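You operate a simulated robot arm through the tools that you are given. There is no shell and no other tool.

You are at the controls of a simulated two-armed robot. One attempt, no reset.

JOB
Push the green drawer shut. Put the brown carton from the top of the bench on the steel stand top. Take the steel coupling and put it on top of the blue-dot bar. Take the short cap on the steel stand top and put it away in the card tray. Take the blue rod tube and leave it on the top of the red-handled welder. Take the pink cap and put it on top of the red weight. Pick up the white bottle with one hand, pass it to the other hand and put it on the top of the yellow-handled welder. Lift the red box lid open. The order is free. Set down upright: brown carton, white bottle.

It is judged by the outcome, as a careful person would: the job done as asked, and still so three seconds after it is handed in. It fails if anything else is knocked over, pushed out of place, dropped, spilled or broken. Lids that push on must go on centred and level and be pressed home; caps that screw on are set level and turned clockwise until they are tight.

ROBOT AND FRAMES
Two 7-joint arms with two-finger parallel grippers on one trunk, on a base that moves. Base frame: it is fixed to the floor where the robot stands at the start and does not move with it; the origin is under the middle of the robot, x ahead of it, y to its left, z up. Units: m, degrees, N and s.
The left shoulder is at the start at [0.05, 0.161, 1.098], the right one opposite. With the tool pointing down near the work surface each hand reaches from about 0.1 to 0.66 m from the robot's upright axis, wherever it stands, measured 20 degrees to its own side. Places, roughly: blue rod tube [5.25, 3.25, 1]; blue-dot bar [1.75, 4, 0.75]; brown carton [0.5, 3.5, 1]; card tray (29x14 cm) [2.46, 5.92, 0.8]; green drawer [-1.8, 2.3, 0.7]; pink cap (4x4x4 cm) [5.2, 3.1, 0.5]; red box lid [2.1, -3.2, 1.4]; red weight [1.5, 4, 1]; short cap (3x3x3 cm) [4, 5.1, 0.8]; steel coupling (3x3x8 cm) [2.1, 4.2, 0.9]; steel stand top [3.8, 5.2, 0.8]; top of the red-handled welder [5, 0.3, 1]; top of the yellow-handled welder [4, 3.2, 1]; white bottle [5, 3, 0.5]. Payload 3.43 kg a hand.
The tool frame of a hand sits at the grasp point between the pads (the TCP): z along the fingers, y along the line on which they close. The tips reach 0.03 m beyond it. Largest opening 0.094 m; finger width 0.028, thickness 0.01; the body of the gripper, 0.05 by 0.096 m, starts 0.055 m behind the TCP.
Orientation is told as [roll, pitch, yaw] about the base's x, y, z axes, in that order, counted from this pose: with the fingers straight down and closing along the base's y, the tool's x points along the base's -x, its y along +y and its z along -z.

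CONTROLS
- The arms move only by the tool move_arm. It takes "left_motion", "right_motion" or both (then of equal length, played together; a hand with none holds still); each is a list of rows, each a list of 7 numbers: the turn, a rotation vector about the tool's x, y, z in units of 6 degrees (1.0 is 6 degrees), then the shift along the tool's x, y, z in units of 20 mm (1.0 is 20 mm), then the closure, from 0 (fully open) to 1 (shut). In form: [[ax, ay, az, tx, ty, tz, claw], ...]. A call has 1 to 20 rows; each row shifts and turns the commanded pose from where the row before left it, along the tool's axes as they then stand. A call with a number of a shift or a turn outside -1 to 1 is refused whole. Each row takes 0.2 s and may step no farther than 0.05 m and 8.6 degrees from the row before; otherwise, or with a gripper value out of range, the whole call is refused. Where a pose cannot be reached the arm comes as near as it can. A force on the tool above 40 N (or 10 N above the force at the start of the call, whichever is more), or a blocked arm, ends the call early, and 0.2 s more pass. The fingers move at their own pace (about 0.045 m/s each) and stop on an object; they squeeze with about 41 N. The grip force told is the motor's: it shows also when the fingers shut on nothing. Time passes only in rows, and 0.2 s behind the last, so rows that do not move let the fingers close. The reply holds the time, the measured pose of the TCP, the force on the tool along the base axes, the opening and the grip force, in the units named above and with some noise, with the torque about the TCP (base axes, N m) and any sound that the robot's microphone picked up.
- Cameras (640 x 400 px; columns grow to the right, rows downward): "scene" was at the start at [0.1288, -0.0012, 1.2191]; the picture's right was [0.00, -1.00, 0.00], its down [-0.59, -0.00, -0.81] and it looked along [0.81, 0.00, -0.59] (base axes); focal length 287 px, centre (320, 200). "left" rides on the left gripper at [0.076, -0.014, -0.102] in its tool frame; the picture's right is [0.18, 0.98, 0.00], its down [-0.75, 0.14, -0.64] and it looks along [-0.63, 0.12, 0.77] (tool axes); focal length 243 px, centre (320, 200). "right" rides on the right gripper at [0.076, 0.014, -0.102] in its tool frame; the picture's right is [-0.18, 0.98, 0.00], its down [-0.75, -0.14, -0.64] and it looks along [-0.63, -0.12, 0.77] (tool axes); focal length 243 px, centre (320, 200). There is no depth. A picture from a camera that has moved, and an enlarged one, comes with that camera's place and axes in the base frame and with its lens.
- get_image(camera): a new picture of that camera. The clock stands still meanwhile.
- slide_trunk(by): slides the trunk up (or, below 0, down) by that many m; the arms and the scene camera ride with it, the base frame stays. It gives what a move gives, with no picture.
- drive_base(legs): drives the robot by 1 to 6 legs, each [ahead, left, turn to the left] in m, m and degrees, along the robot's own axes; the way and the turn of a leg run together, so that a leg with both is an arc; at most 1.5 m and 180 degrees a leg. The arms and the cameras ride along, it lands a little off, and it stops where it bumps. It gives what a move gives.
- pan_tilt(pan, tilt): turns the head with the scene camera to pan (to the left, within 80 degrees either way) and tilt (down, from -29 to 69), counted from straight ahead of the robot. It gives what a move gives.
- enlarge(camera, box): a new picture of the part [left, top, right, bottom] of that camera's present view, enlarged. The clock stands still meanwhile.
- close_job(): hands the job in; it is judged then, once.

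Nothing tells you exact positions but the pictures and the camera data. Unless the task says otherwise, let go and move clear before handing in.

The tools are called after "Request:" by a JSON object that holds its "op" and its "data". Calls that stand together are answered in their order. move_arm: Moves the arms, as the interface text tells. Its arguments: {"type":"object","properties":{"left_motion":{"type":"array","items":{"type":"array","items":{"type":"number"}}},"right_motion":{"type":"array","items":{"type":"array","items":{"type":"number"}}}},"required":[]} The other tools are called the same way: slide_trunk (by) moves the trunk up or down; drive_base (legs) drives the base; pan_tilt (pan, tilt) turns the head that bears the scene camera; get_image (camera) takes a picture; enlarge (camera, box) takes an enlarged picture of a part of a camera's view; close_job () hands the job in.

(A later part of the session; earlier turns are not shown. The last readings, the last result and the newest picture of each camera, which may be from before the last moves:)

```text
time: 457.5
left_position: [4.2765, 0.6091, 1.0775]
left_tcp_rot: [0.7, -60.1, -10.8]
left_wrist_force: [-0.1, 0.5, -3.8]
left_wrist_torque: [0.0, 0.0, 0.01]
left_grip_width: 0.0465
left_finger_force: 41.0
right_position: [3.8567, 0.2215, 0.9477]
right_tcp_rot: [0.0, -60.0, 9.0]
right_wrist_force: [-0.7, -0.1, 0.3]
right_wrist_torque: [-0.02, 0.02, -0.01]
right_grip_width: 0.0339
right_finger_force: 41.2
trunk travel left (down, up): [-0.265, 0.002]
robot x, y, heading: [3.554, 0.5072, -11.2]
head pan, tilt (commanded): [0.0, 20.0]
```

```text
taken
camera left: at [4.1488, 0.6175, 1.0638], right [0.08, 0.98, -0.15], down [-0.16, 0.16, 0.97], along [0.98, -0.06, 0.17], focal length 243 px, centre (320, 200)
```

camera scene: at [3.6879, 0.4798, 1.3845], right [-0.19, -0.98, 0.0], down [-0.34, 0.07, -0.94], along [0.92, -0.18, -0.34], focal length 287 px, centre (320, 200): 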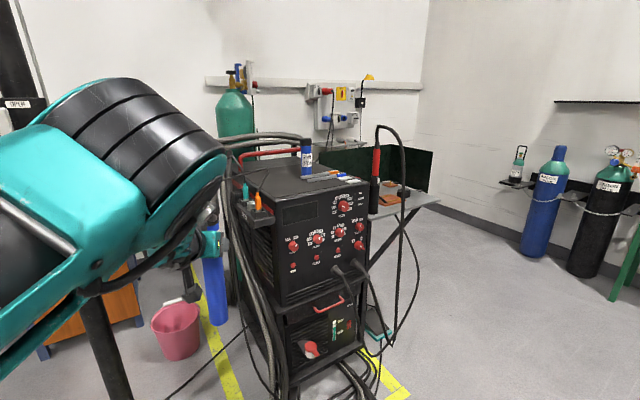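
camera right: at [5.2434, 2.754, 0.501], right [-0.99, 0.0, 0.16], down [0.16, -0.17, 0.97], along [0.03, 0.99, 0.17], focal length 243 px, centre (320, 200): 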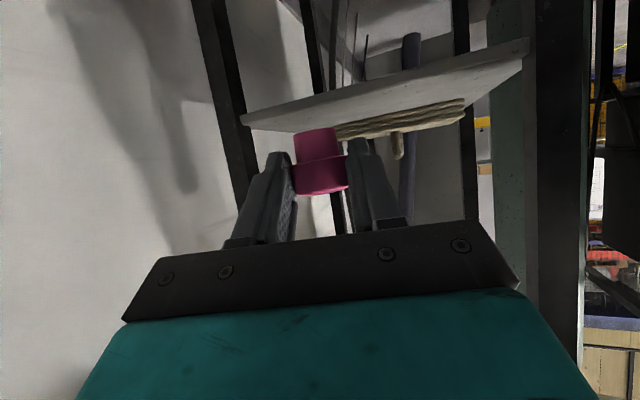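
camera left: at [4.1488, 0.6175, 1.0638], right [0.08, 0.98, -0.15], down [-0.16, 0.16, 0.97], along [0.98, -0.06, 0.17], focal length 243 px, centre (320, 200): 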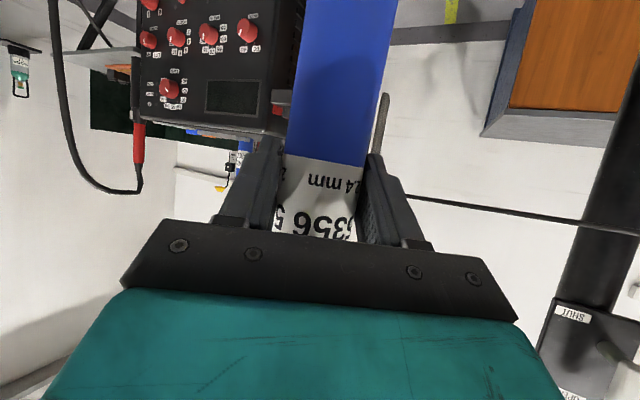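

Now facing the welder's front. Zooming to triangulate its top and choose the spot.

Request:
{"op": "enlarge", "data": {"camera": "scene", "box": [210, 120, 410, 245]}}

```text
3.20 times, centred on (310, 182) of scene
camera zoom: at [3.6879, 0.4798, 1.3845], right [-0.19, -0.98, 0.0], down [-0.34, 0.07, -0.94], along [0.92, -0.18, -0.34], focal length 919 px, centre (352, 256)
```

zoom: 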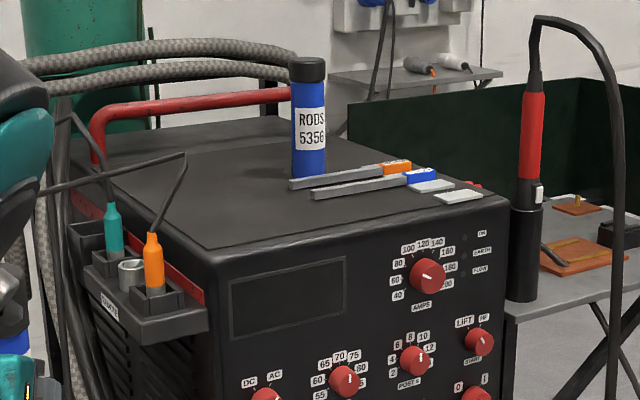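

Top at z≈1.036, free spot around [4.843, 0.40]. Raising the tube so its bottom clears the top by ~5 cm.

Request:
{"op": "move_arm", "data": {"left_motion": [[0, 0, 0, -0.886, 0, -0.51, 1], [0, 0, 0, -0.886, 0, -0.51, 1], [0, 0, 0, -0.886, 0, -0.51, 1], [0, 0, 0, -0.886, 0, -0.51, 1], [0, 0, 0, -0.886, 0, -0.51, 1], [0, 0, 0, -0.886, 0, -0.51, 1], [0, 0, 0, -0.886, 0, -0.51, 1], [0, 0, 0, -0.886, 0, -0.51, 1], [0, 0, 0, -0.886, 0, -0.51, 1], [0, 0, 0, -0.886, 0, -0.51, 1], [0, 0, 0, -0.886, 0, -0.51, 1]]}}

Request:
{"op": "get_image", "data": {"camera": "scene"}}

```text
time: 459.9
left_position: [4.2805, 0.6219, 1.295]
left_tcp_rot: [-0.5, -59.9, -9.0]
left_wrist_force: [0.2, -0.2, -5.2]
left_wrist_torque: [0.0, 0.05, -0.04]
left_grip_width: 0.0465
left_finger_force: 40.9
left hand out of reach, approached as far as the arm can: row 2
right_position: [3.8569, 0.2222, 0.9476]
right_tcp_rot: [0.0, -60.2, 9.1]
right_wrist_force: [0.2, -0.1, 0.1]
right_wrist_torque: [-0.01, 0.01, -0.02]
right_grip_width: 0.0339
right_finger_force: 41.3
trunk travel left (down, up): [-0.265, 0.002]
robot x, y, heading: [3.5568, 0.5094, -11.3]
head pan, tilt (commanded): [0.0, 20.0]
```

```text
taken
camera scene: at [3.6875, 0.4798, 1.3845], right [-0.19, -0.98, 0.0], down [-0.34, 0.07, -0.94], along [0.92, -0.18, -0.34], focal length 287 px, centre (320, 200)
```

scene: 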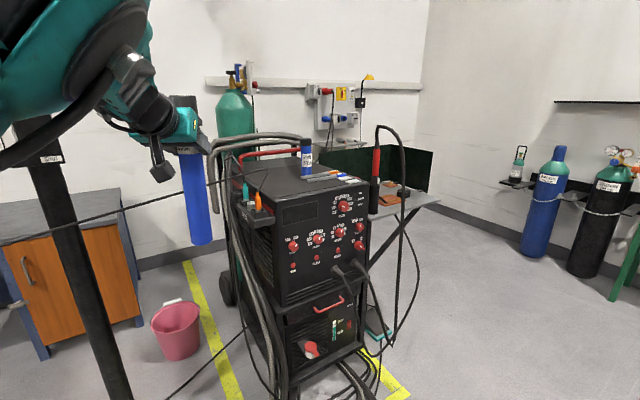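

The tube is raised. (The long thin cable in the air is the pendant cable; I've passed through its line before without contact.) Driving forward toward the spot in two steps.

Request:
{"op": "drive_base", "data": {"legs": [[0.4, -0.1, 0]]}}

Request:
{"op": "get_image", "data": {"camera": "scene"}}

Request:
{"op": "get_image", "data": {"camera": "left"}}

```text
time: 462.4
left_position: [4.6373, 0.4466, 1.2979]
left_tcp_rot: [-0.6, -60.3, -9.2]
left_wrist_force: [1.1, 0.2, -4.1]
left_wrist_torque: [0.0, 0.04, 0.04]
left_grip_width: 0.0465
left_finger_force: 41.2
right_position: [4.2121, 0.0485, 0.9472]
right_tcp_rot: [0.0, -60.0, 8.6]
right_wrist_force: [0.3, -0.5, 0.2]
right_wrist_torque: [-0.01, 0.0, 0.02]
right_grip_width: 0.034
right_finger_force: 40.5
trunk travel left (down, up): [-0.265, 0.002]
robot x, y, heading: [3.909, 0.3325, -11.6]
head pan, tilt (commanded): [0.0, 20.0]
```

```text
taken
camera scene: at [4.0444, 0.3067, 1.3844], right [-0.2, -0.98, 0.0], down [-0.34, 0.07, -0.94], along [0.92, -0.19, -0.34], focal length 287 px, centre (320, 200)
```

scene: 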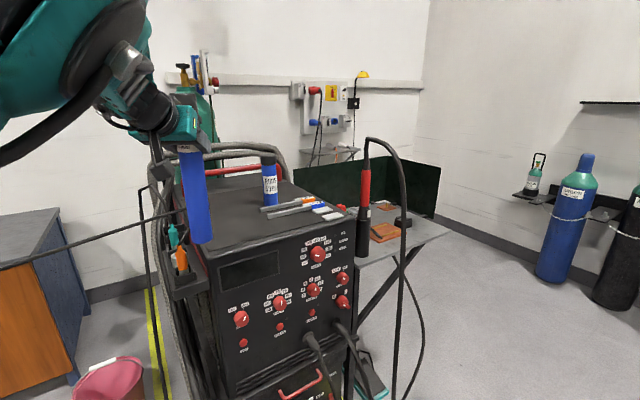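

```text
taken
camera left: at [4.5095, 0.4531, 1.2832], right [0.08, 0.98, -0.16], down [-0.16, 0.17, 0.97], along [0.98, -0.05, 0.17], focal length 243 px, centre (320, 200)
```

left: 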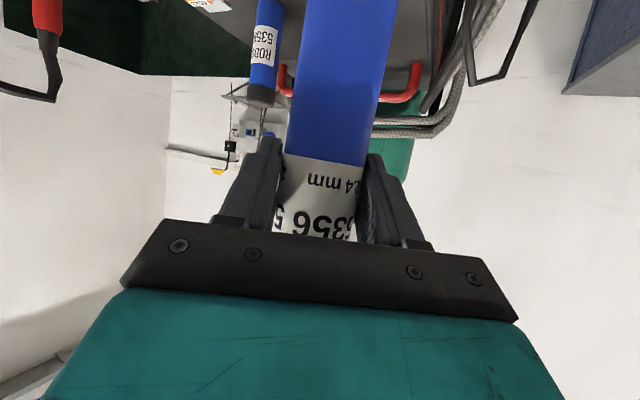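

The tube is just short of the top's corner and clear above it. Driving the final 20 cm forward.

Request:
{"op": "drive_base", "data": {"legs": [[0.2, -0.005, 0]]}}

Request:
{"op": "get_image", "data": {"camera": "scene"}}

Request:
{"op": "get_image", "data": {"camera": "left"}}

```text
time: 464.0
left_position: [4.8329, 0.4038, 1.2966]
left_tcp_rot: [-0.7, -60.2, -8.9]
left_wrist_force: [0.8, -1.5, -4.4]
left_wrist_torque: [0.01, 0.02, 0.01]
left_grip_width: 0.0464
left_finger_force: 41.0
right_position: [4.4084, 0.0035, 0.9483]
right_tcp_rot: [0.0, -60.1, 8.8]
right_wrist_force: [0.3, -0.5, -0.3]
right_wrist_torque: [-0.01, 0.01, 0.01]
right_grip_width: 0.0339
right_finger_force: 41.1
trunk travel left (down, up): [-0.265, 0.002]
robot x, y, heading: [4.1095, 0.2902, -11.5]
head pan, tilt (commanded): [0.0, 20.0]
```

```text
taken
camera scene: at [4.241, 0.2621, 1.3843], right [-0.2, -0.98, 0.0], down [-0.34, 0.07, -0.94], along [0.92, -0.19, -0.34], focal length 287 px, centre (320, 200)
```

scene: 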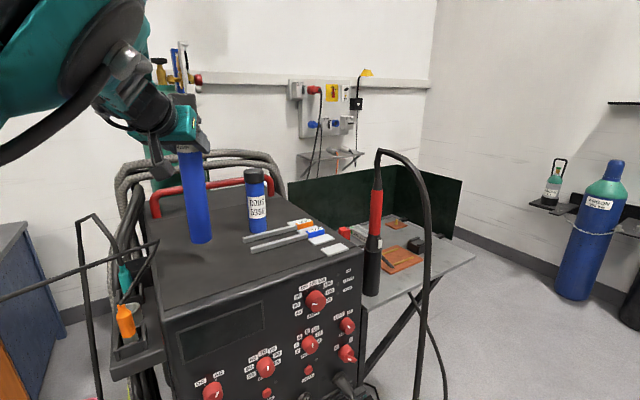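

```text
taken
camera left: at [4.706, 0.4105, 1.2829], right [0.07, 0.98, -0.17], down [-0.16, 0.18, 0.97], along [0.99, -0.04, 0.17], focal length 243 px, centre (320, 200)
```

left: 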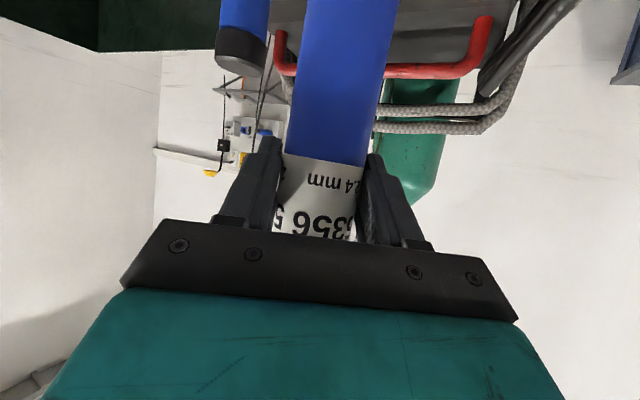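

The tube is over the welder top. Lowering slowly.

Request:
{"op": "move_arm", "data": {"left_motion": [[0, 0, 0, 0.433, 0, 0.25, 1], [0, 0, 0, 0.433, 0, 0.25, 1], [0, 0, 0, 0.433, 0, 0.25, 1], [0, 0, 0, 0.3, 0, 0.17, 1], [0, 0, 0, 0, 0, 0, 1]]}}

Request:
{"op": "enlarge", "data": {"camera": "scene", "box": [140, 120, 340, 270]}}

```text
time: 465.2
left_position: [4.8335, 0.4122, 1.2597]
left_tcp_rot: [-2.1, -60.1, -7.1]
left_wrist_force: [-0.7, 0.5, -4.4]
left_wrist_torque: [-0.01, -0.01, -0.03]
left_grip_width: 0.0466
left_finger_force: 41.0
right_position: [4.4078, 0.0044, 0.9471]
right_tcp_rot: [0.0, -60.0, 8.8]
right_wrist_force: [-0.4, 0.2, -0.1]
right_wrist_torque: [0.02, 0.01, 0.0]
right_grip_width: 0.0338
right_finger_force: 40.7
trunk travel left (down, up): [-0.265, 0.002]
robot x, y, heading: [4.1079, 0.2929, -11.4]
head pan, tilt (commanded): [0.0, 20.0]
```

```text
2.67 times, centred on (240, 195) of scene
camera zoom: at [4.2402, 0.2622, 1.3845], right [-0.2, -0.98, 0.0], down [-0.34, 0.07, -0.94], along [0.92, -0.19, -0.34], focal length 766 px, centre (533, 213)
```

zoom: 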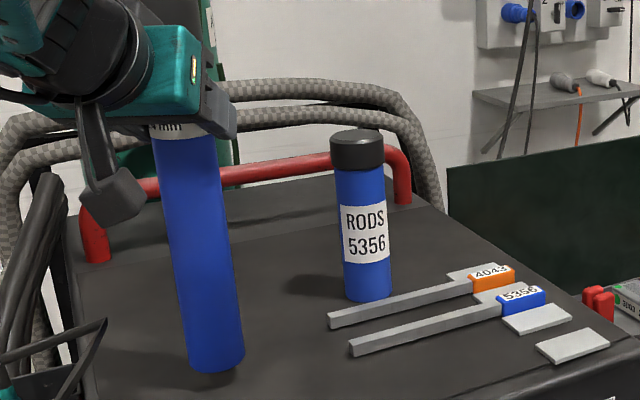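

A slight 2° roll has crept in; correcting it, then creeping down to contact.

Request:
{"op": "move_arm", "data": {"left_motion": [[-0.35, 0, 0, 0, 0, 0, 1], [0, 0, 0, 0.22, 0, 0.125, 1], [0, 0, 0, 0.13, 0, 0.075, 1], [0, 0, 0, 0, 0, 0, 1]]}}

Request:
{"op": "enlarge", "data": {"camera": "scene", "box": [140, 120, 340, 270]}}

```text
time: 466.2
left_position: [4.835, 0.411, 1.2489]
left_tcp_rot: [0.1, -59.8, -7.1]
left_wrist_force: [-0.3, 0.3, -4.6]
left_wrist_torque: [0.01, 0.02, 0.0]
left_grip_width: 0.0465
left_finger_force: 41.1
right_position: [4.4071, 0.0044, 0.9478]
right_tcp_rot: [0.1, -60.0, 8.9]
right_wrist_force: [-0.2, 0.8, 0.2]
right_wrist_torque: [-0.03, -0.01, 0.0]
right_grip_width: 0.0339
right_finger_force: 40.7
trunk travel left (down, up): [-0.265, 0.002]
robot x, y, heading: [4.108, 0.2912, -11.3]
head pan, tilt (commanded): [0.0, 20.0]
```

```text
2.67 times, centred on (240, 195) of scene
camera zoom: at [4.2402, 0.2623, 1.3845], right [-0.2, -0.98, 0.0], down [-0.34, 0.07, -0.94], along [0.92, -0.19, -0.34], focal length 766 px, centre (533, 213)
```

zoom: 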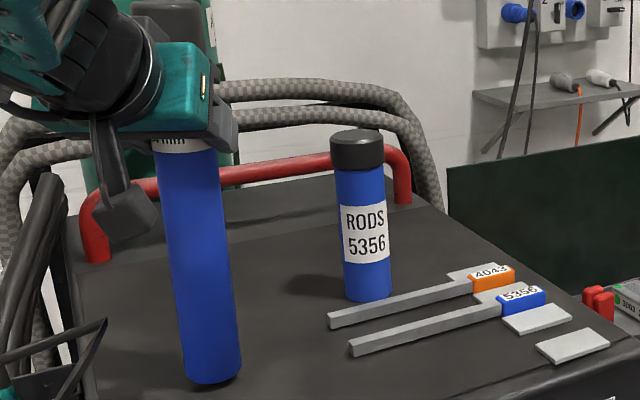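

Nearly vertical. Creeping down in 2–3 mm steps until contact.

Request:
{"op": "move_arm", "data": {"left_motion": [[0.12, 0, 0, 0.1, 0, 0.06, 1], [0, 0, 0, 0.1, 0, 0.06, 1], [0, 0, 0, 0, 0, 0, 1]]}}

Request:
{"op": "move_arm", "data": {"left_motion": [[0, 0, 0, 0.1, 0, 0.06, 1], [0, 0, 0, 0.1, 0, 0.06, 1], [0, 0, 0, 0, 0, 0, 1]]}}

```text
time: 467.0
left_position: [4.8343, 0.4101, 1.2493]
left_tcp_rot: [-0.9, -60.3, -6.9]
left_wrist_force: [0.0, -0.3, -4.4]
left_wrist_torque: [-0.01, 0.03, -0.01]
left_grip_width: 0.0465
left_finger_force: 40.6
right_position: [4.4067, 0.0036, 0.9466]
right_tcp_rot: [0.0, -60.0, 8.7]
right_wrist_force: [-0.7, -0.8, -0.2]
right_wrist_torque: [-0.01, 0.0, -0.01]
right_grip_width: 0.0341
right_finger_force: 41.2
trunk travel left (down, up): [-0.265, 0.002]
robot x, y, heading: [4.1085, 0.288, -11.4]
head pan, tilt (commanded): [0.0, 20.0]
```

```text
time: 467.8
left_position: [4.8344, 0.4101, 1.243]
left_tcp_rot: [-0.8, -60.2, -7.0]
left_wrist_force: [0.3, -0.7, -3.2]
left_wrist_torque: [-0.18, 0.03, -0.01]
left_grip_width: 0.0462
left_finger_force: 41.0
right_position: [4.408, 0.003, 0.9464]
right_tcp_rot: [0.0, -60.0, 8.7]
right_wrist_force: [0.6, 0.7, -0.3]
right_wrist_torque: [0.04, -0.01, 0.01]
right_grip_width: 0.0339
right_finger_force: 40.8
trunk travel left (down, up): [-0.265, 0.002]
robot x, y, heading: [4.1119, 0.2858, -11.3]
head pan, tilt (commanded): [0.0, 20.0]
```

Light contact beginning. One more small step.

Request:
{"op": "move_arm", "data": {"left_motion": [[0, 0, 0, 0.08, 0, 0.045, 1], [0, 0, 0, 0.08, 0, 0.045, 1], [0, 0, 0, 0, 0, 0, 1]]}}

Request:
{"op": "enlarge", "data": {"camera": "scene", "box": [140, 120, 340, 270]}}

```text
time: 468.6
left_position: [4.8351, 0.4129, 1.2423]
left_tcp_rot: [-0.1, -60.5, -7.4]
left_wrist_force: [3.7, -0.8, 10.6]
left_wrist_torque: [-0.5, -0.83, 0.04]
left_grip_width: 0.0466
left_finger_force: 41.3
right_position: [4.4071, 0.0045, 0.9482]
right_tcp_rot: [0.0, -60.1, 8.7]
right_wrist_force: [-0.1, -0.1, -0.3]
right_wrist_torque: [0.0, 0.02, 0.0]
right_grip_width: 0.0338
right_finger_force: 41.2
trunk travel left (down, up): [-0.265, 0.002]
robot x, y, heading: [4.1076, 0.288, -11.4]
head pan, tilt (commanded): [0.0, 20.0]
```

```text
2.67 times, centred on (240, 195) of scene
camera zoom: at [4.2389, 0.2618, 1.3848], right [-0.2, -0.98, 0.0], down [-0.33, 0.07, -0.94], along [0.92, -0.19, -0.34], focal length 766 px, centre (533, 213)
```

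zoom: 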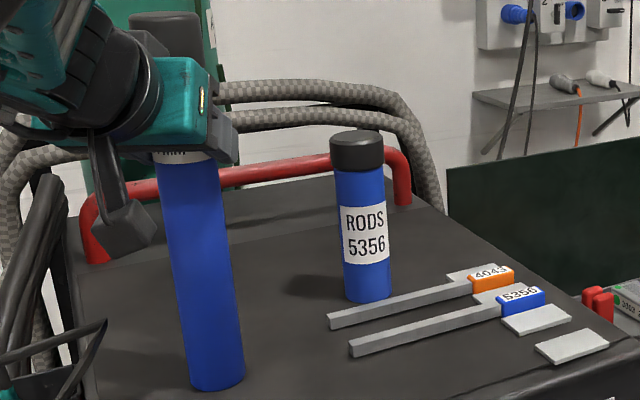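

The tube's south rim touches first (≈1.5° lean). Raising 3 mm, counter-rolling slightly, and setting down again.

Request:
{"op": "move_arm", "data": {"left_motion": [[0, 0, 0, -0.2, 0, -0.115, 1], [0.25, 0, 0, 0, 0, 0, 1], [0, 0, 0, 0.1, 0, 0.06, 1], [0, 0, 0, 0, 0, 0, 1]]}}

Request:
{"op": "move_arm", "data": {"left_motion": [[0, 0, 0, 0.08, 0, 0.045, 1], [0, 0, 0, 0.08, 0, 0.045, 1], [0, 0, 0, 0, 0, 0, 1]]}}

Request:
{"op": "enlarge", "data": {"camera": "scene", "box": [140, 120, 340, 270]}}

```text
time: 469.6
left_position: [4.8335, 0.4093, 1.2423]
left_tcp_rot: [-2.1, -60.2, -7.2]
left_wrist_force: [-1.2, -1.9, -2.5]
left_wrist_torque: [-0.16, 0.05, -0.03]
left_grip_width: 0.0466
left_finger_force: 40.7
right_position: [4.4083, 0.005, 0.9475]
right_tcp_rot: [0.0, -60.1, 8.7]
right_wrist_force: [-0.3, -0.2, -0.3]
right_wrist_torque: [0.04, 0.0, 0.01]
right_grip_width: 0.0342
right_finger_force: 41.6
trunk travel left (down, up): [-0.265, 0.002]
robot x, y, heading: [4.1066, 0.2912, -11.5]
head pan, tilt (commanded): [0.0, 20.0]
```

```text
time: 470.4
left_position: [4.8328, 0.4106, 1.243]
left_tcp_rot: [-1.9, -60.5, -7.3]
left_wrist_force: [0.0, -4.3, 10.3]
left_wrist_torque: [-0.42, 0.16, -0.02]
left_grip_width: 0.0463
left_finger_force: 40.8
right_position: [4.4072, 0.0033, 0.9469]
right_tcp_rot: [0.1, -60.2, 8.8]
right_wrist_force: [-0.2, -0.8, -0.3]
right_wrist_torque: [-0.02, -0.03, 0.02]
right_grip_width: 0.0343
right_finger_force: 40.8
trunk travel left (down, up): [-0.265, 0.002]
robot x, y, heading: [4.1103, 0.2853, -11.3]
head pan, tilt (commanded): [0.0, 20.0]
```

```text
2.67 times, centred on (240, 195) of scene
camera zoom: at [4.2383, 0.2614, 1.3848], right [-0.2, -0.98, 0.0], down [-0.33, 0.07, -0.94], along [0.92, -0.19, -0.34], focal length 766 px, centre (533, 213)
```

zoom: 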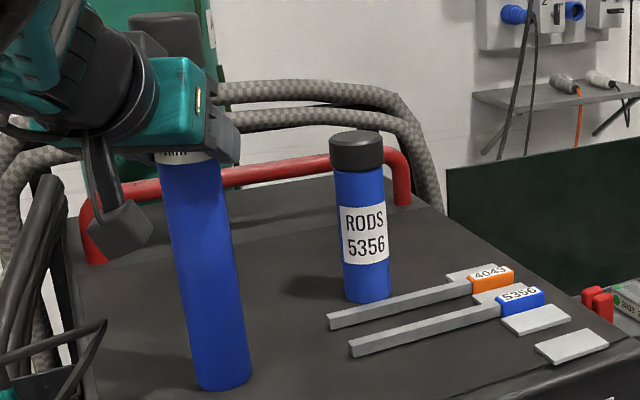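

Now within about 1° of vertical. Halving the correction, touching down lightly, and releasing.

Request:
{"op": "move_arm", "data": {"left_motion": [[0, 0, 0, -0.1, 0, -0.06, 1], [-0.12, 0, 0, 0, 0, 0, 1], [0, 0, 0, 0.06, 0, 0.03, 1], [0, 0, 0, 0, 0, 0, 1]]}}

Request:
{"op": "move_arm", "data": {"left_motion": [[0, 0, 0, 0, 0, 0, 0.8], [0, 0, 0, 0, 0, 0, 0.5], [0, 0, 0, 0, 0, 0, 0.48], [0, 0, 0, 0, 0, 0, 0.45], [0, 0, 0, 0, 0, 0, 0.4], [0, 0, 0, 0, 0, 0, 0.3], [0, 0, 0, 0, 0, 0, 0.1], [0, 0, 0, 0, 0, 0, 0], [0, 0, 0, 0, 0, 0, 0]]}}

Request:
{"op": "enlarge", "data": {"camera": "scene", "box": [140, 120, 340, 270]}}

Request:
{"op": "get_image", "data": {"camera": "left"}}

```text
time: 471.4
left_position: [4.8326, 0.4139, 1.2421]
left_tcp_rot: [-0.6, -60.3, -7.8]
left_wrist_force: [2.4, -0.7, 11.4]
left_wrist_torque: [0.29, -0.38, -0.05]
left_grip_width: 0.0465
left_finger_force: 41.2
right_position: [4.4065, 0.0038, 0.9473]
right_tcp_rot: [0.0, -60.2, 8.8]
right_wrist_force: [0.4, -0.4, 0.0]
right_wrist_torque: [0.03, 0.01, 0.03]
right_grip_width: 0.0346
right_finger_force: 41.3
trunk travel left (down, up): [-0.265, 0.002]
robot x, y, heading: [4.1088, 0.2858, -11.4]
head pan, tilt (commanded): [0.0, 20.0]
```

```text
time: 473.4
left_position: [4.8332, 0.4106, 1.2417]
left_tcp_rot: [-1.3, -60.1, -7.2]
left_wrist_force: [-0.2, 0.6, 0.5]
left_wrist_torque: [-0.02, 0.05, -0.01]
left_grip_width: 0.094
left_finger_force: 0.1
right_position: [4.4075, 0.0034, 0.9473]
right_tcp_rot: [0.0, -60.2, 8.8]
right_wrist_force: [0.2, 0.4, 0.4]
right_wrist_torque: [0.02, -0.03, 0.01]
right_grip_width: 0.0344
right_finger_force: 40.6
trunk travel left (down, up): [-0.265, 0.002]
robot x, y, heading: [4.1093, 0.2888, -11.3]
head pan, tilt (commanded): [0.0, 20.0]
```

```text
2.67 times, centred on (240, 195) of scene
camera zoom: at [4.2397, 0.2622, 1.3845], right [-0.2, -0.98, 0.0], down [-0.34, 0.07, -0.94], along [0.92, -0.19, -0.34], focal length 766 px, centre (533, 213)
```

zoom: 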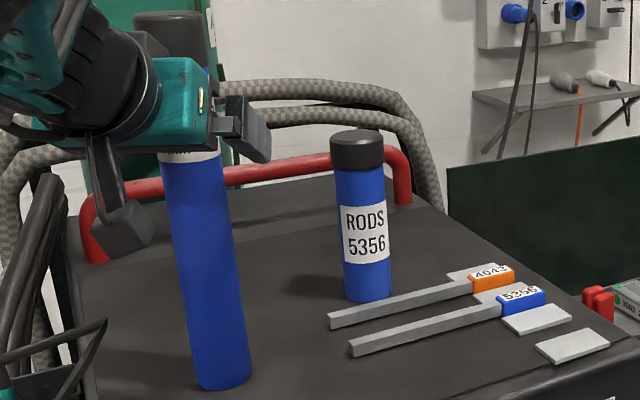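

```text
taken
camera left: at [4.7058, 0.415, 1.2265], right [0.05, 0.98, -0.17], down [-0.16, 0.18, 0.97], along [0.99, -0.02, 0.17], focal length 243 px, centre (320, 200)
```

left: 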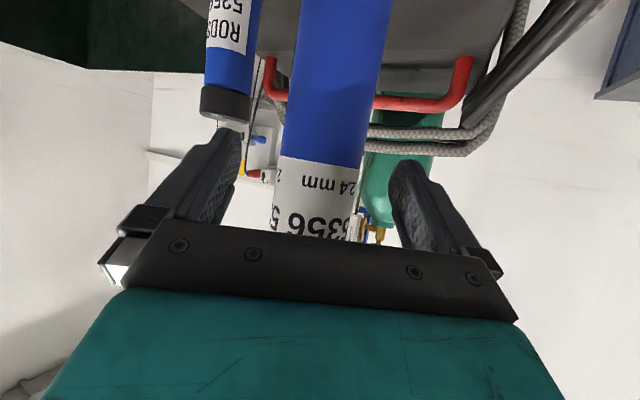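

The tube stands upright on the welder. Backing the base straight away from it.

Request:
{"op": "drive_base", "data": {"legs": [[-0.2, 0.0, 0]]}}

Request:
{"op": "get_image", "data": {"camera": "scene"}}

```text
time: 475.0
left_position: [4.6382, 0.4504, 1.2414]
left_tcp_rot: [-1.3, -60.2, -7.3]
left_wrist_force: [-0.6, 0.4, 0.9]
left_wrist_torque: [-0.02, 0.02, -0.04]
left_grip_width: 0.0936
left_finger_force: 0.0
right_position: [4.2113, 0.0425, 0.9475]
right_tcp_rot: [0.0, -60.0, 8.8]
right_wrist_force: [-0.3, -0.8, 0.2]
right_wrist_torque: [0.02, 0.01, 0.0]
right_grip_width: 0.0345
right_finger_force: 41.6
trunk travel left (down, up): [-0.265, 0.002]
robot x, y, heading: [3.9123, 0.3309, -11.3]
head pan, tilt (commanded): [0.0, 20.0]
```

```text
taken
camera scene: at [4.0443, 0.3015, 1.3846], right [-0.2, -0.98, 0.0], down [-0.33, 0.07, -0.94], along [0.92, -0.19, -0.34], focal length 287 px, centre (320, 200)
```

scene: 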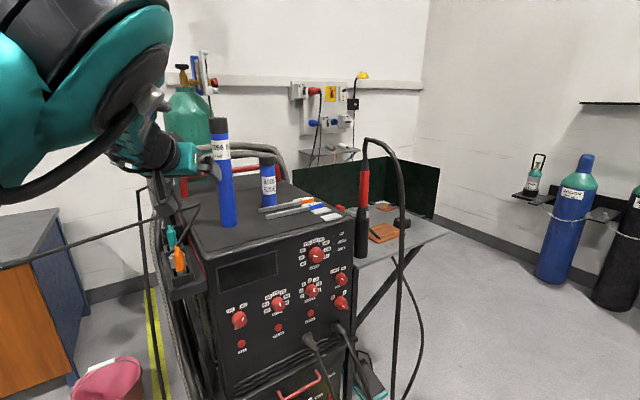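

The tube is safely standing on the red-handled welder. Now to the bench with the pink cap: first back and left around the pole, then turn to heading -67°.

Request:
{"op": "drive_base", "data": {"legs": [[-0.35, 0, 0], [-0.1, 0.85, 0], [0, 0, -56]]}}

Request:
{"op": "pan_tilt", "data": {"pan": 0, "tilt": 25}}

Request:
{"op": "get_image", "data": {"camera": "scene"}}

```text
time: 477.4
left_position: [4.3166, 0.5283, 1.2399]
left_tcp_rot: [-1.7, -60.2, -6.1]
left_wrist_force: [-0.4, -0.2, -0.2]
left_wrist_torque: [-0.01, -0.01, 0.02]
left_grip_width: 0.094
left_finger_force: 0.0
right_position: [3.8954, 0.1169, 0.9465]
right_tcp_rot: [0.0, -60.1, 9.4]
right_wrist_force: [-0.1, -0.1, 0.2]
right_wrist_torque: [0.0, 0.05, -0.02]
right_grip_width: 0.0342
right_finger_force: 40.6
trunk travel left (down, up): [-0.265, 0.002]
robot x, y, heading: [3.5881, 0.4015, -10.8]
head pan, tilt (commanded): [0.0, 20.0]
stopped in leg 2: the robot was blocked; the commanded pose is now the measured one
```

```text
time: 478.1
left_position: [4.3167, 0.5295, 1.2399]
left_tcp_rot: [-1.5, -60.0, -6.3]
left_wrist_force: [0.3, -0.1, 1.2]
left_wrist_torque: [0.03, 0.01, -0.01]
left_grip_width: 0.0939
left_finger_force: 0.0
right_position: [3.8942, 0.1148, 0.9477]
right_tcp_rot: [0.0, -60.1, 9.2]
right_wrist_force: [-0.1, -0.1, -1.0]
right_wrist_torque: [-0.04, 0.02, -0.01]
right_grip_width: 0.0343
right_finger_force: 41.0
trunk travel left (down, up): [-0.265, 0.002]
robot x, y, heading: [3.5954, 0.3989, -10.9]
head pan, tilt (commanded): [0.0, 25.0]
```

```text
taken
camera scene: at [3.7229, 0.3726, 1.3765], right [-0.19, -0.98, 0.0], down [-0.41, 0.08, -0.91], along [0.89, -0.17, -0.42], focal length 287 px, centre (320, 200)
```

scene: 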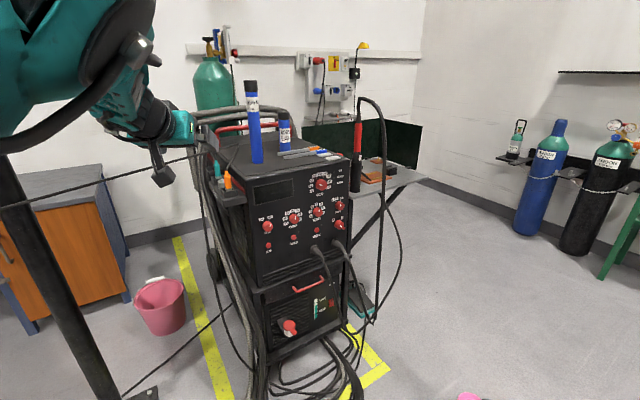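

Something behind (probably the welding screen's end) stopped me. I'll move slightly forward first, then slide left without reversing.

Request:
{"op": "drive_base", "data": {"legs": [[0.07, 0, 0], [0.02, 0.85, 0]]}}

Request:
{"op": "pan_tilt", "data": {"pan": -78, "tilt": 25}}

Request:
{"op": "get_image", "data": {"camera": "scene"}}

```text
time: 483.2
left_position: [4.4781, 0.9522, 1.2398]
left_tcp_rot: [-3.0, -59.9, -7.1]
left_wrist_force: [-20.5, -17.4, 5.7]
left_wrist_torque: [0.8, -0.55, 1.39]
left_grip_width: 0.0814
left_finger_force: 0.0
right_position: [4.0555, 0.5521, 0.9484]
right_tcp_rot: [0.3, -60.3, 9.1]
right_wrist_force: [-0.3, -0.8, 0.0]
right_wrist_torque: [-0.02, -0.02, -0.02]
right_grip_width: 0.0344
right_finger_force: 40.7
trunk travel left (down, up): [-0.265, 0.002]
robot x, y, heading: [3.7548, 0.8401, -11.3]
head pan, tilt (commanded): [0.0, 25.0]
stopped in leg 2: the force on the tool passed its limit at 51 N (the readings are from after the stop); the commanded pose is now the measured one
```

```text
time: 484.7
left_position: [4.4799, 0.9528, 1.2397]
left_tcp_rot: [-2.9, -59.9, -7.0]
left_wrist_force: [-17.0, -23.1, 6.2]
left_wrist_torque: [0.84, -0.07, 0.92]
left_grip_width: 0.079
left_finger_force: 0.1
right_position: [4.0569, 0.5521, 0.9472]
right_tcp_rot: [0.4, -60.4, 9.0]
right_wrist_force: [0.6, 0.2, -0.6]
right_wrist_torque: [-0.02, -0.03, 0.0]
right_grip_width: 0.0342
right_finger_force: 41.2
trunk travel left (down, up): [-0.265, 0.002]
robot x, y, heading: [3.7538, 0.841, -10.8]
head pan, tilt (commanded): [-78.0, 25.0]
```

```text
taken
camera scene: at [3.7958, 0.7341, 1.3762], right [-1.0, -0.02, 0.0], down [-0.01, 0.43, -0.9], along [0.02, -0.9, -0.43], focal length 287 px, centre (320, 200)
```

scene: 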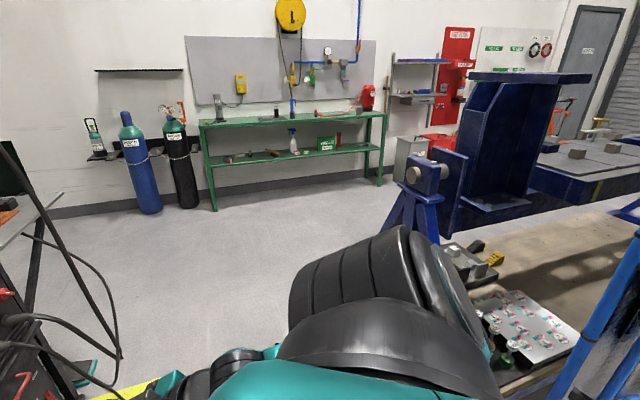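

The left hand brushed the black pole. I'll slide back right to free it, then reverse west before going north.

Request:
{"op": "drive_base", "data": {"legs": [[-0.02, -0.15, 0]]}}

Request:
{"op": "pan_tilt", "data": {"pan": 35, "tilt": 20}}

Request:
{"op": "get_image", "data": {"camera": "scene"}}

```text
time: 486.7
left_position: [4.4347, 0.8161, 1.2366]
left_tcp_rot: [-3.1, -59.8, -6.4]
left_wrist_force: [0.5, 0.2, 0.0]
left_wrist_torque: [-0.03, 0.0, -0.01]
left_grip_width: 0.0939
left_finger_force: 0.0
right_position: [4.0136, 0.4116, 0.9471]
right_tcp_rot: [-0.1, -60.2, 9.5]
right_wrist_force: [0.0, -0.3, 1.0]
right_wrist_torque: [-0.01, -0.01, 0.0]
right_grip_width: 0.0344
right_finger_force: 40.9
trunk travel left (down, up): [-0.265, 0.002]
robot x, y, heading: [3.7097, 0.6945, -10.6]
head pan, tilt (commanded): [-78.0, 25.0]
```

```text
time: 488.6
left_position: [4.4337, 0.8164, 1.2357]
left_tcp_rot: [-3.2, -59.7, -6.3]
left_wrist_force: [0.4, 0.7, 0.2]
left_wrist_torque: [0.03, -0.02, 0.01]
left_grip_width: 0.094
left_finger_force: 0.1
right_position: [4.0133, 0.4127, 0.9486]
right_tcp_rot: [-0.1, -60.1, 9.5]
right_wrist_force: [0.0, -0.3, 0.3]
right_wrist_torque: [-0.02, -0.05, 0.02]
right_grip_width: 0.0346
right_finger_force: 41.5
trunk travel left (down, up): [-0.265, 0.002]
robot x, y, heading: [3.7122, 0.6939, -10.7]
head pan, tilt (commanded): [35.0, 20.0]
```

```text
taken
camera scene: at [3.835, 0.7241, 1.3845], right [0.41, -0.91, 0.0], down [-0.31, -0.14, -0.94], along [0.86, 0.39, -0.34], focal length 287 px, centre (320, 200)
```

scene: 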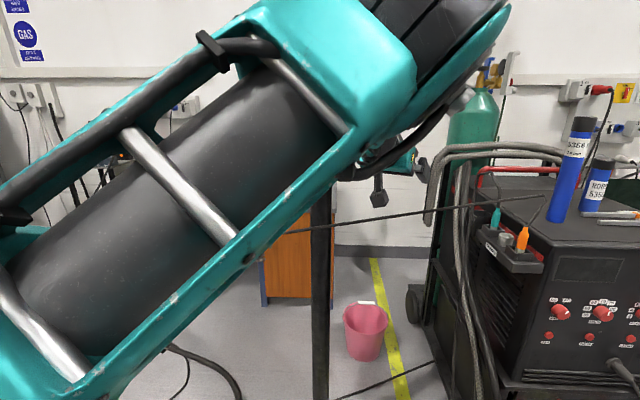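

The pole is at ~[4.54, 1.04]; free again. Reversing 0.2 m, then sliding left to pass well west of it, then turning.

Request:
{"op": "drive_base", "data": {"legs": [[-0.2, 0, 0], [0, 0.55, 0]]}}

Request:
{"op": "drive_base", "data": {"legs": [[0, 0, -56]]}}

Request:
{"op": "pan_tilt", "data": {"pan": 0, "tilt": 20}}

Request:
{"op": "get_image", "data": {"camera": "scene"}}

```text
time: 495.1
left_position: [4.3495, 1.3848, 1.2366]
left_tcp_rot: [-3.2, -59.7, -7.0]
left_wrist_force: [-0.3, -0.3, -0.2]
left_wrist_torque: [-0.02, 0.01, -0.04]
left_grip_width: 0.0942
left_finger_force: 0.1
right_position: [3.9237, 0.9858, 0.9475]
right_tcp_rot: [-0.1, -60.1, 9.0]
right_wrist_force: [0.8, 0.1, -0.5]
right_wrist_torque: [0.0, 0.02, 0.02]
right_grip_width: 0.0344
right_finger_force: 41.3
trunk travel left (down, up): [-0.265, 0.002]
robot x, y, heading: [3.6241, 1.273, -11.4]
head pan, tilt (commanded): [35.0, 20.0]
```

```text
time: 498.1
left_position: [4.109, 0.7207, 1.2366]
left_tcp_rot: [-3.2, -59.8, -64.4]
left_wrist_force: [-1.3, 0.0, -0.3]
left_wrist_torque: [0.01, -0.03, -0.04]
left_grip_width: 0.0938
left_finger_force: 0.0
right_position: [3.545, 0.8657, 0.9482]
right_tcp_rot: [-0.1, -60.1, -48.5]
right_wrist_force: [-0.4, -0.7, -0.7]
right_wrist_torque: [-0.01, -0.02, -0.01]
right_grip_width: 0.0342
right_finger_force: 41.2
trunk travel left (down, up): [-0.265, 0.002]
robot x, y, heading: [3.6269, 1.2724, -68.7]
head pan, tilt (commanded): [35.0, 20.0]
```

```text
time: 499.1
left_position: [4.1085, 0.7205, 1.2366]
left_tcp_rot: [-3.3, -59.6, -64.3]
left_wrist_force: [-0.4, -0.3, 0.4]
left_wrist_torque: [0.02, -0.01, -0.04]
left_grip_width: 0.0941
left_finger_force: 0.1
right_position: [3.5439, 0.8648, 0.948]
right_tcp_rot: [-0.1, -60.0, -48.6]
right_wrist_force: [-0.1, 0.2, -0.1]
right_wrist_torque: [0.0, 0.02, -0.02]
right_grip_width: 0.0342
right_finger_force: 40.9
trunk travel left (down, up): [-0.265, 0.002]
robot x, y, heading: [3.6229, 1.271, -68.7]
head pan, tilt (commanded): [0.0, 20.0]
```

```text
taken
camera scene: at [3.6733, 1.1464, 1.3845], right [-0.93, -0.36, 0.0], down [-0.12, 0.32, -0.94], along [0.34, -0.88, -0.34], focal length 287 px, centre (320, 200)
```

scene: 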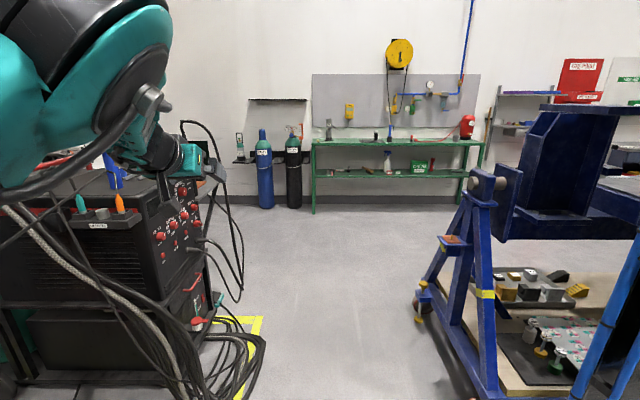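

Let me verify the tube on the welder is still standing after the turn.

Request:
{"op": "enlarge", "data": {"camera": "scene", "box": [60, 110, 260, 260]}}

```text
2.67 times, centred on (160, 185) of scene
camera zoom: at [3.6733, 1.1464, 1.3845], right [-0.93, -0.36, 0.0], down [-0.12, 0.32, -0.94], along [0.34, -0.88, -0.34], focal length 766 px, centre (747, 240)
```

zoom: 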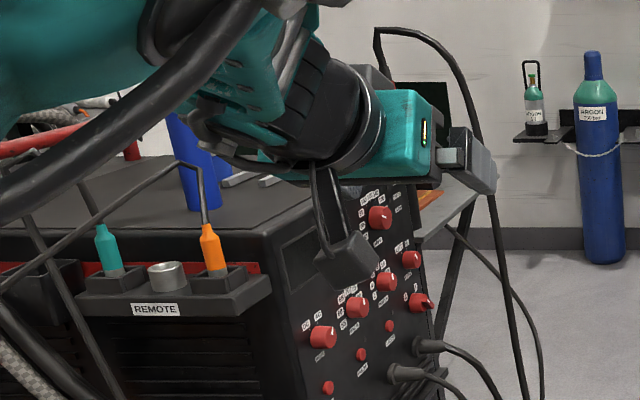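

The tube stands. Now reversing north along the path I came: past the yellow welder and the bench's east end.

Request:
{"op": "drive_base", "data": {"legs": [[-1.15, 0.2, 0], [-0.85, 0.05, 0]]}}

Request:
{"op": "pan_tilt", "data": {"pan": 60, "tilt": 20}}

Request:
{"op": "get_image", "data": {"camera": "scene"}}

```text
time: 509.2
left_position: [3.6096, 2.6986, 1.2353]
left_tcp_rot: [-3.3, -59.7, -62.7]
left_wrist_force: [-0.6, 0.9, 0.4]
left_wrist_torque: [0.0, 0.01, -0.01]
left_grip_width: 0.0939
left_finger_force: 0.0
right_position: [3.0392, 2.8257, 0.9478]
right_tcp_rot: [-0.1, -60.1, -46.9]
right_wrist_force: [0.1, 0.6, 0.0]
right_wrist_torque: [-0.02, 0.01, 0.01]
right_grip_width: 0.0344
right_finger_force: 41.2
trunk travel left (down, up): [-0.265, 0.002]
robot x, y, heading: [3.1108, 3.2334, -67.1]
head pan, tilt (commanded): [0.0, 20.0]
```

```text
time: 510.5
left_position: [3.6093, 2.6975, 1.2359]
left_tcp_rot: [-3.4, -59.8, -62.6]
left_wrist_force: [0.0, 0.8, 0.4]
left_wrist_torque: [0.0, 0.0, -0.03]
left_grip_width: 0.0942
left_finger_force: 0.0
right_position: [3.04, 2.8253, 0.9477]
right_tcp_rot: [-0.1, -60.1, -46.9]
right_wrist_force: [-0.1, -0.2, 1.4]
right_wrist_torque: [-0.01, -0.02, -0.01]
right_grip_width: 0.034
right_finger_force: 41.2
trunk travel left (down, up): [-0.265, 0.002]
robot x, y, heading: [3.1061, 3.232, -67.1]
head pan, tilt (commanded): [60.0, 20.0]
```

```text
taken
camera scene: at [3.2171, 3.1847, 1.3845], right [-0.13, -0.99, 0.0], down [-0.34, 0.04, -0.94], along [0.93, -0.12, -0.34], focal length 287 px, centre (320, 200)
```

scene: 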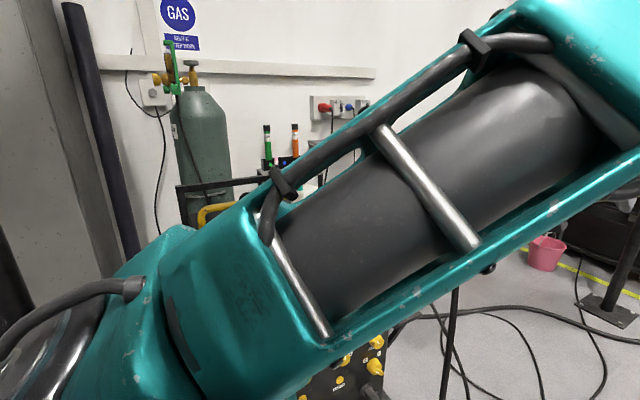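

Clear so far. Continuing backward past the bench end with a slight left offset for clearance.

Request:
{"op": "drive_base", "data": {"legs": [[0, 0.08, 0], [-1.2, 0.06, 0], [-0.72, 0, 0]]}}

Request:
{"op": "pan_tilt", "data": {"pan": -20, "tilt": 30}}

Request:
{"op": "get_image", "data": {"camera": "scene"}}

```text
time: 521.3
left_position: [2.9794, 4.5551, 1.2361]
left_tcp_rot: [-3.3, -59.7, -64.1]
left_wrist_force: [-0.3, 0.0, 0.2]
left_wrist_torque: [-0.03, 0.01, 0.03]
left_grip_width: 0.0942
left_finger_force: 0.0
right_position: [2.4142, 4.6957, 0.9478]
right_tcp_rot: [-0.1, -60.1, -48.3]
right_wrist_force: [0.4, 0.5, -0.6]
right_wrist_torque: [0.03, -0.02, 0.0]
right_grip_width: 0.034
right_finger_force: 41.2
trunk travel left (down, up): [-0.265, 0.002]
robot x, y, heading: [2.4898, 5.1017, -68.5]
head pan, tilt (commanded): [60.0, 20.0]
```

```text
time: 522.8
left_position: [2.9798, 4.554, 1.2376]
left_tcp_rot: [-3.3, -59.7, -64.0]
left_wrist_force: [0.3, 0.2, 0.3]
left_wrist_torque: [0.02, 0.02, -0.01]
left_grip_width: 0.094
left_finger_force: 0.0
right_position: [2.4136, 4.696, 0.948]
right_tcp_rot: [-0.1, -60.1, -48.3]
right_wrist_force: [0.2, -0.1, -0.3]
right_wrist_torque: [-0.01, -0.01, 0.02]
right_grip_width: 0.0342
right_finger_force: 40.9
trunk travel left (down, up): [-0.265, 0.002]
robot x, y, heading: [2.489, 5.1026, -68.6]
head pan, tilt (commanded): [-20.0, 30.0]
```

```text
taken
camera scene: at [2.5098, 4.9735, 1.3685], right [-1.0, -0.03, 0.0], down [-0.01, 0.5, -0.87], along [0.02, -0.87, -0.5], focal length 287 px, centre (320, 200)
```

scene: 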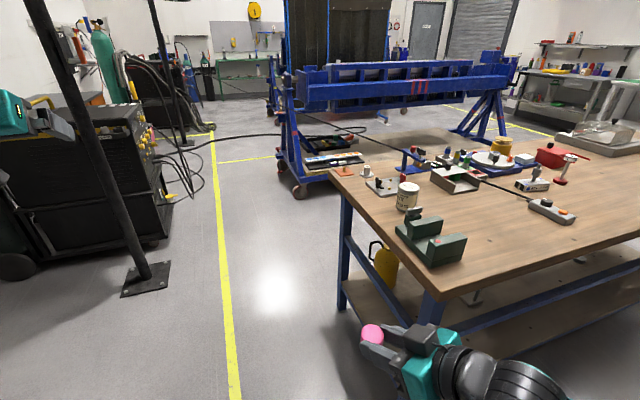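

Alongside the bench's north lane now; coupling and weight are as I left them. Raising the cap hand 10 cm, then sliding right along the bench.

Request:
{"op": "move_arm", "data": {"right_motion": [[0, 0, 0, -0.866, 0, -0.5, 1], [0, 0, 0, -0.866, 0, -0.5, 1], [0, 0, 0, -0.866, 0, -0.5, 1], [0, 0, 0, -0.866, 0, -0.5, 1], [0, 0, 0, -0.866, 0, -0.5, 1]]}}

Request:
{"op": "drive_base", "data": {"legs": [[0, -1.06, 0]]}}

Request:
{"op": "pan_tilt", "data": {"pan": 0, "tilt": 35}}

Request:
{"op": "get_image", "data": {"camera": "scene"}}

Request:
{"op": "get_image", "data": {"camera": "right"}}

```text
time: 524.0
left_position: [2.9797, 4.5549, 1.2365]
left_tcp_rot: [-3.2, -59.7, -64.1]
left_wrist_force: [-0.2, -0.6, -0.7]
left_wrist_torque: [-0.03, 0.0, -0.04]
left_grip_width: 0.0939
left_finger_force: 0.0
right_position: [2.4173, 4.6614, 1.0236]
right_tcp_rot: [0.0, -60.0, -48.3]
right_wrist_force: [0.9, 0.3, 0.1]
right_wrist_torque: [-0.04, 0.0, 0.02]
right_grip_width: 0.0341
right_finger_force: 40.9
right hand out of reach, approached as far as the arm can: row 2, 3, 4, 5
trunk travel left (down, up): [-0.265, 0.002]
robot x, y, heading: [2.4914, 5.1028, -68.6]
head pan, tilt (commanded): [-20.0, 30.0]
```

```text
time: 533.8
left_position: [1.9985, 4.1603, 1.2365]
left_tcp_rot: [-3.3, -59.7, -62.2]
left_wrist_force: [0.2, -0.1, -0.4]
left_wrist_torque: [-0.02, -0.03, -0.02]
left_grip_width: 0.0942
left_finger_force: 0.1
right_position: [1.4313, 4.2504, 1.0226]
right_tcp_rot: [-0.1, -60.2, -46.6]
right_wrist_force: [-0.3, 0.4, -0.9]
right_wrist_torque: [0.02, 0.0, -0.01]
right_grip_width: 0.0344
right_finger_force: 41.2
trunk travel left (down, up): [-0.265, 0.002]
robot x, y, heading: [1.4931, 4.695, -66.8]
head pan, tilt (commanded): [-20.0, 30.0]
```

```text
time: 534.6
left_position: [1.9977, 4.1602, 1.2365]
left_tcp_rot: [-3.3, -59.8, -62.2]
left_wrist_force: [-0.4, 0.5, -0.4]
left_wrist_torque: [-0.01, 0.02, -0.02]
left_grip_width: 0.094
left_finger_force: 0.1
right_position: [1.4318, 4.2517, 1.0226]
right_tcp_rot: [0.0, -60.1, -46.6]
right_wrist_force: [0.3, 0.2, -1.1]
right_wrist_torque: [0.01, -0.04, -0.01]
right_grip_width: 0.0341
right_finger_force: 41.1
trunk travel left (down, up): [-0.265, 0.002]
robot x, y, heading: [1.4931, 4.6954, -66.9]
head pan, tilt (commanded): [0.0, 35.0]
```

```text
taken
camera scene: at [1.5452, 4.5741, 1.3607], right [-0.92, -0.39, 0.0], down [-0.23, 0.53, -0.82], along [0.32, -0.75, -0.57], focal length 287 px, centre (320, 200)
```

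scene: 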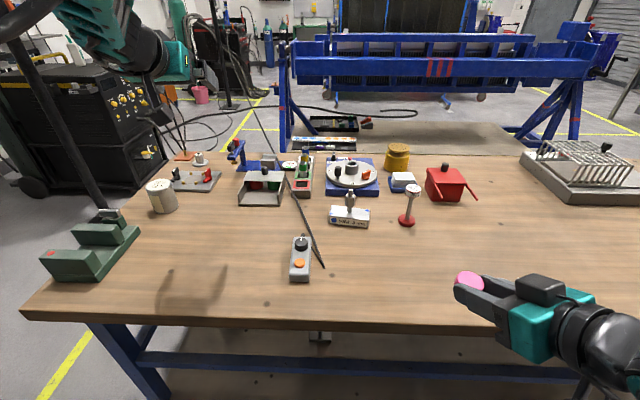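

```text
taken
camera right: at [1.3556, 4.3521, 1.0074], right [0.78, 0.61, 0.16], down [-0.23, 0.03, 0.97], along [0.59, -0.79, 0.17], focal length 243 px, centre (320, 200)
```

right: 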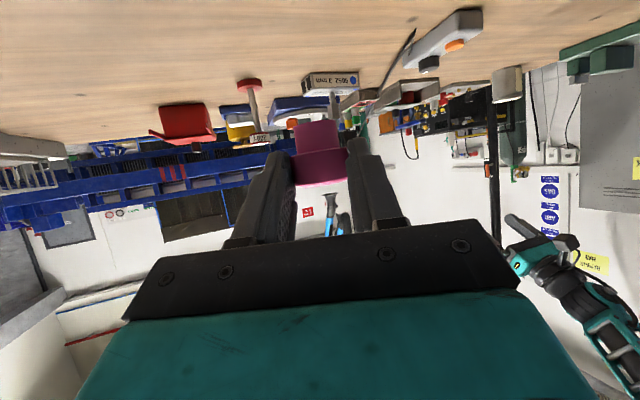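

The weight is at [1.570, 3.914]. Moving the base 10 cm closer, then extending the right hand toward it.

Request:
{"op": "drive_base", "data": {"legs": [[0.1, 0, 0]]}}

Request:
{"op": "move_arm", "data": {"right_motion": [[0, 0, 0, -0.618, -0.386, 0.847, 1], [0, 0, 0, -0.618, -0.386, 0.847, 1], [0, 0, 0, -0.618, -0.386, 0.847, 1], [0, 0, 0, -0.618, -0.386, 0.847, 1], [0, 0, 0, -0.618, -0.386, 0.847, 1], [0, 0, 0, -0.618, -0.386, 0.847, 1], [0, 0, 0, -0.618, -0.386, 0.847, 1], [0, 0, 0, -0.618, -0.386, 0.847, 1]]}}

Request:
{"op": "get_image", "data": {"camera": "scene"}}

Request:
{"op": "get_image", "data": {"camera": "right"}}

```text
time: 535.8
left_position: [2.0413, 4.0672, 1.2367]
left_tcp_rot: [-3.3, -59.6, -62.1]
left_wrist_force: [0.8, 0.1, 0.7]
left_wrist_torque: [-0.01, 0.03, 0.04]
left_grip_width: 0.0939
left_finger_force: 0.0
right_position: [1.4733, 4.1542, 1.0223]
right_tcp_rot: [0.0, -60.1, -46.4]
right_wrist_force: [0.3, 0.5, -0.2]
right_wrist_torque: [0.0, -0.01, 0.02]
right_grip_width: 0.0341
right_finger_force: 40.8
trunk travel left (down, up): [-0.265, 0.002]
robot x, y, heading: [1.534, 4.5968, -66.6]
head pan, tilt (commanded): [0.0, 35.0]
```

```text
time: 537.6
left_position: [2.0407, 4.0662, 1.2355]
left_tcp_rot: [-3.3, -59.7, -62.1]
left_wrist_force: [-0.1, -0.5, 1.1]
left_wrist_torque: [0.0, 0.01, 0.04]
left_grip_width: 0.0941
left_finger_force: 0.2
right_position: [1.5477, 3.9925, 1.0411]
right_tcp_rot: [0.0, -60.1, -46.4]
right_wrist_force: [-0.5, 0.6, 0.7]
right_wrist_torque: [0.01, -0.01, -0.01]
right_grip_width: 0.034
right_finger_force: 41.2
trunk travel left (down, up): [-0.265, 0.002]
robot x, y, heading: [1.5346, 4.6012, -66.7]
head pan, tilt (commanded): [0.0, 35.0]
```

```text
taken
camera scene: at [1.5866, 4.4792, 1.3606], right [-0.92, -0.4, 0.0], down [-0.23, 0.53, -0.82], along [0.32, -0.75, -0.57], focal length 287 px, centre (320, 200)
```

scene: 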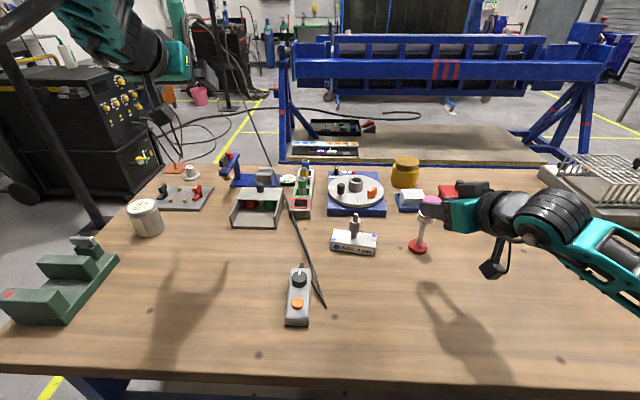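

```text
taken
camera right: at [1.4706, 4.0937, 1.0257], right [0.77, 0.61, 0.16], down [-0.23, 0.03, 0.97], along [0.59, -0.79, 0.16], focal length 243 px, centre (320, 200)
```

right: 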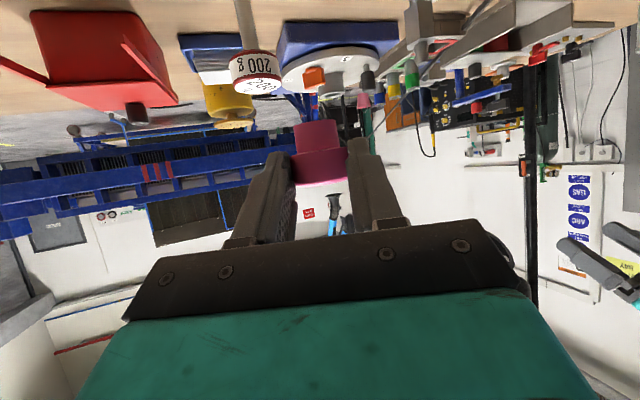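

Zooming to measure the cap's offset from the weight top.

Request:
{"op": "enlarge", "data": {"camera": "scene", "box": [360, 160, 480, 270]}}

Request:
{"op": "enlarge", "data": {"camera": "right", "box": [200, 0, 400, 190]}}

```text
3.64 times, centred on (420, 215) of scene
camera zoom: at [1.5866, 4.4792, 1.3606], right [-0.92, -0.4, 0.0], down [-0.23, 0.53, -0.82], along [0.32, -0.75, -0.57], focal length 1045 px, centre (-44, 146)
```

zoom: 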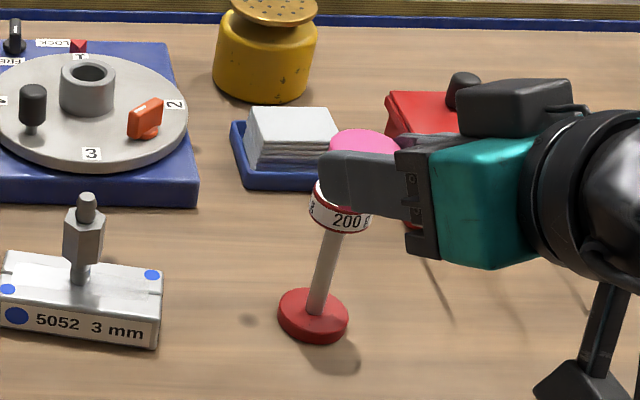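

```text
2.11 times, centred on (300, 95) of right
camera zoom: at [1.4706, 4.0937, 1.0257], right [0.77, 0.61, 0.16], down [-0.23, 0.03, 0.97], along [0.59, -0.79, 0.16], focal length 511 px, centre (362, 421)
```

zoom: 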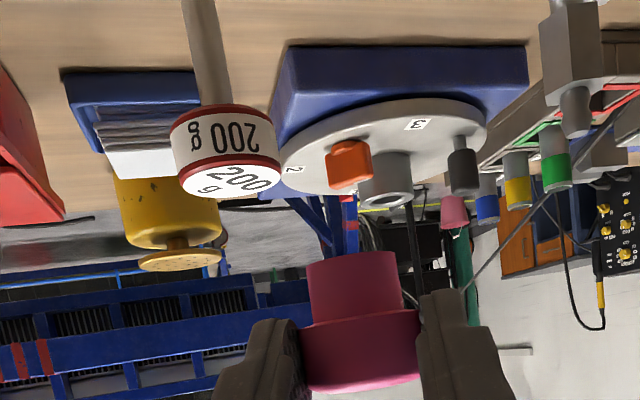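

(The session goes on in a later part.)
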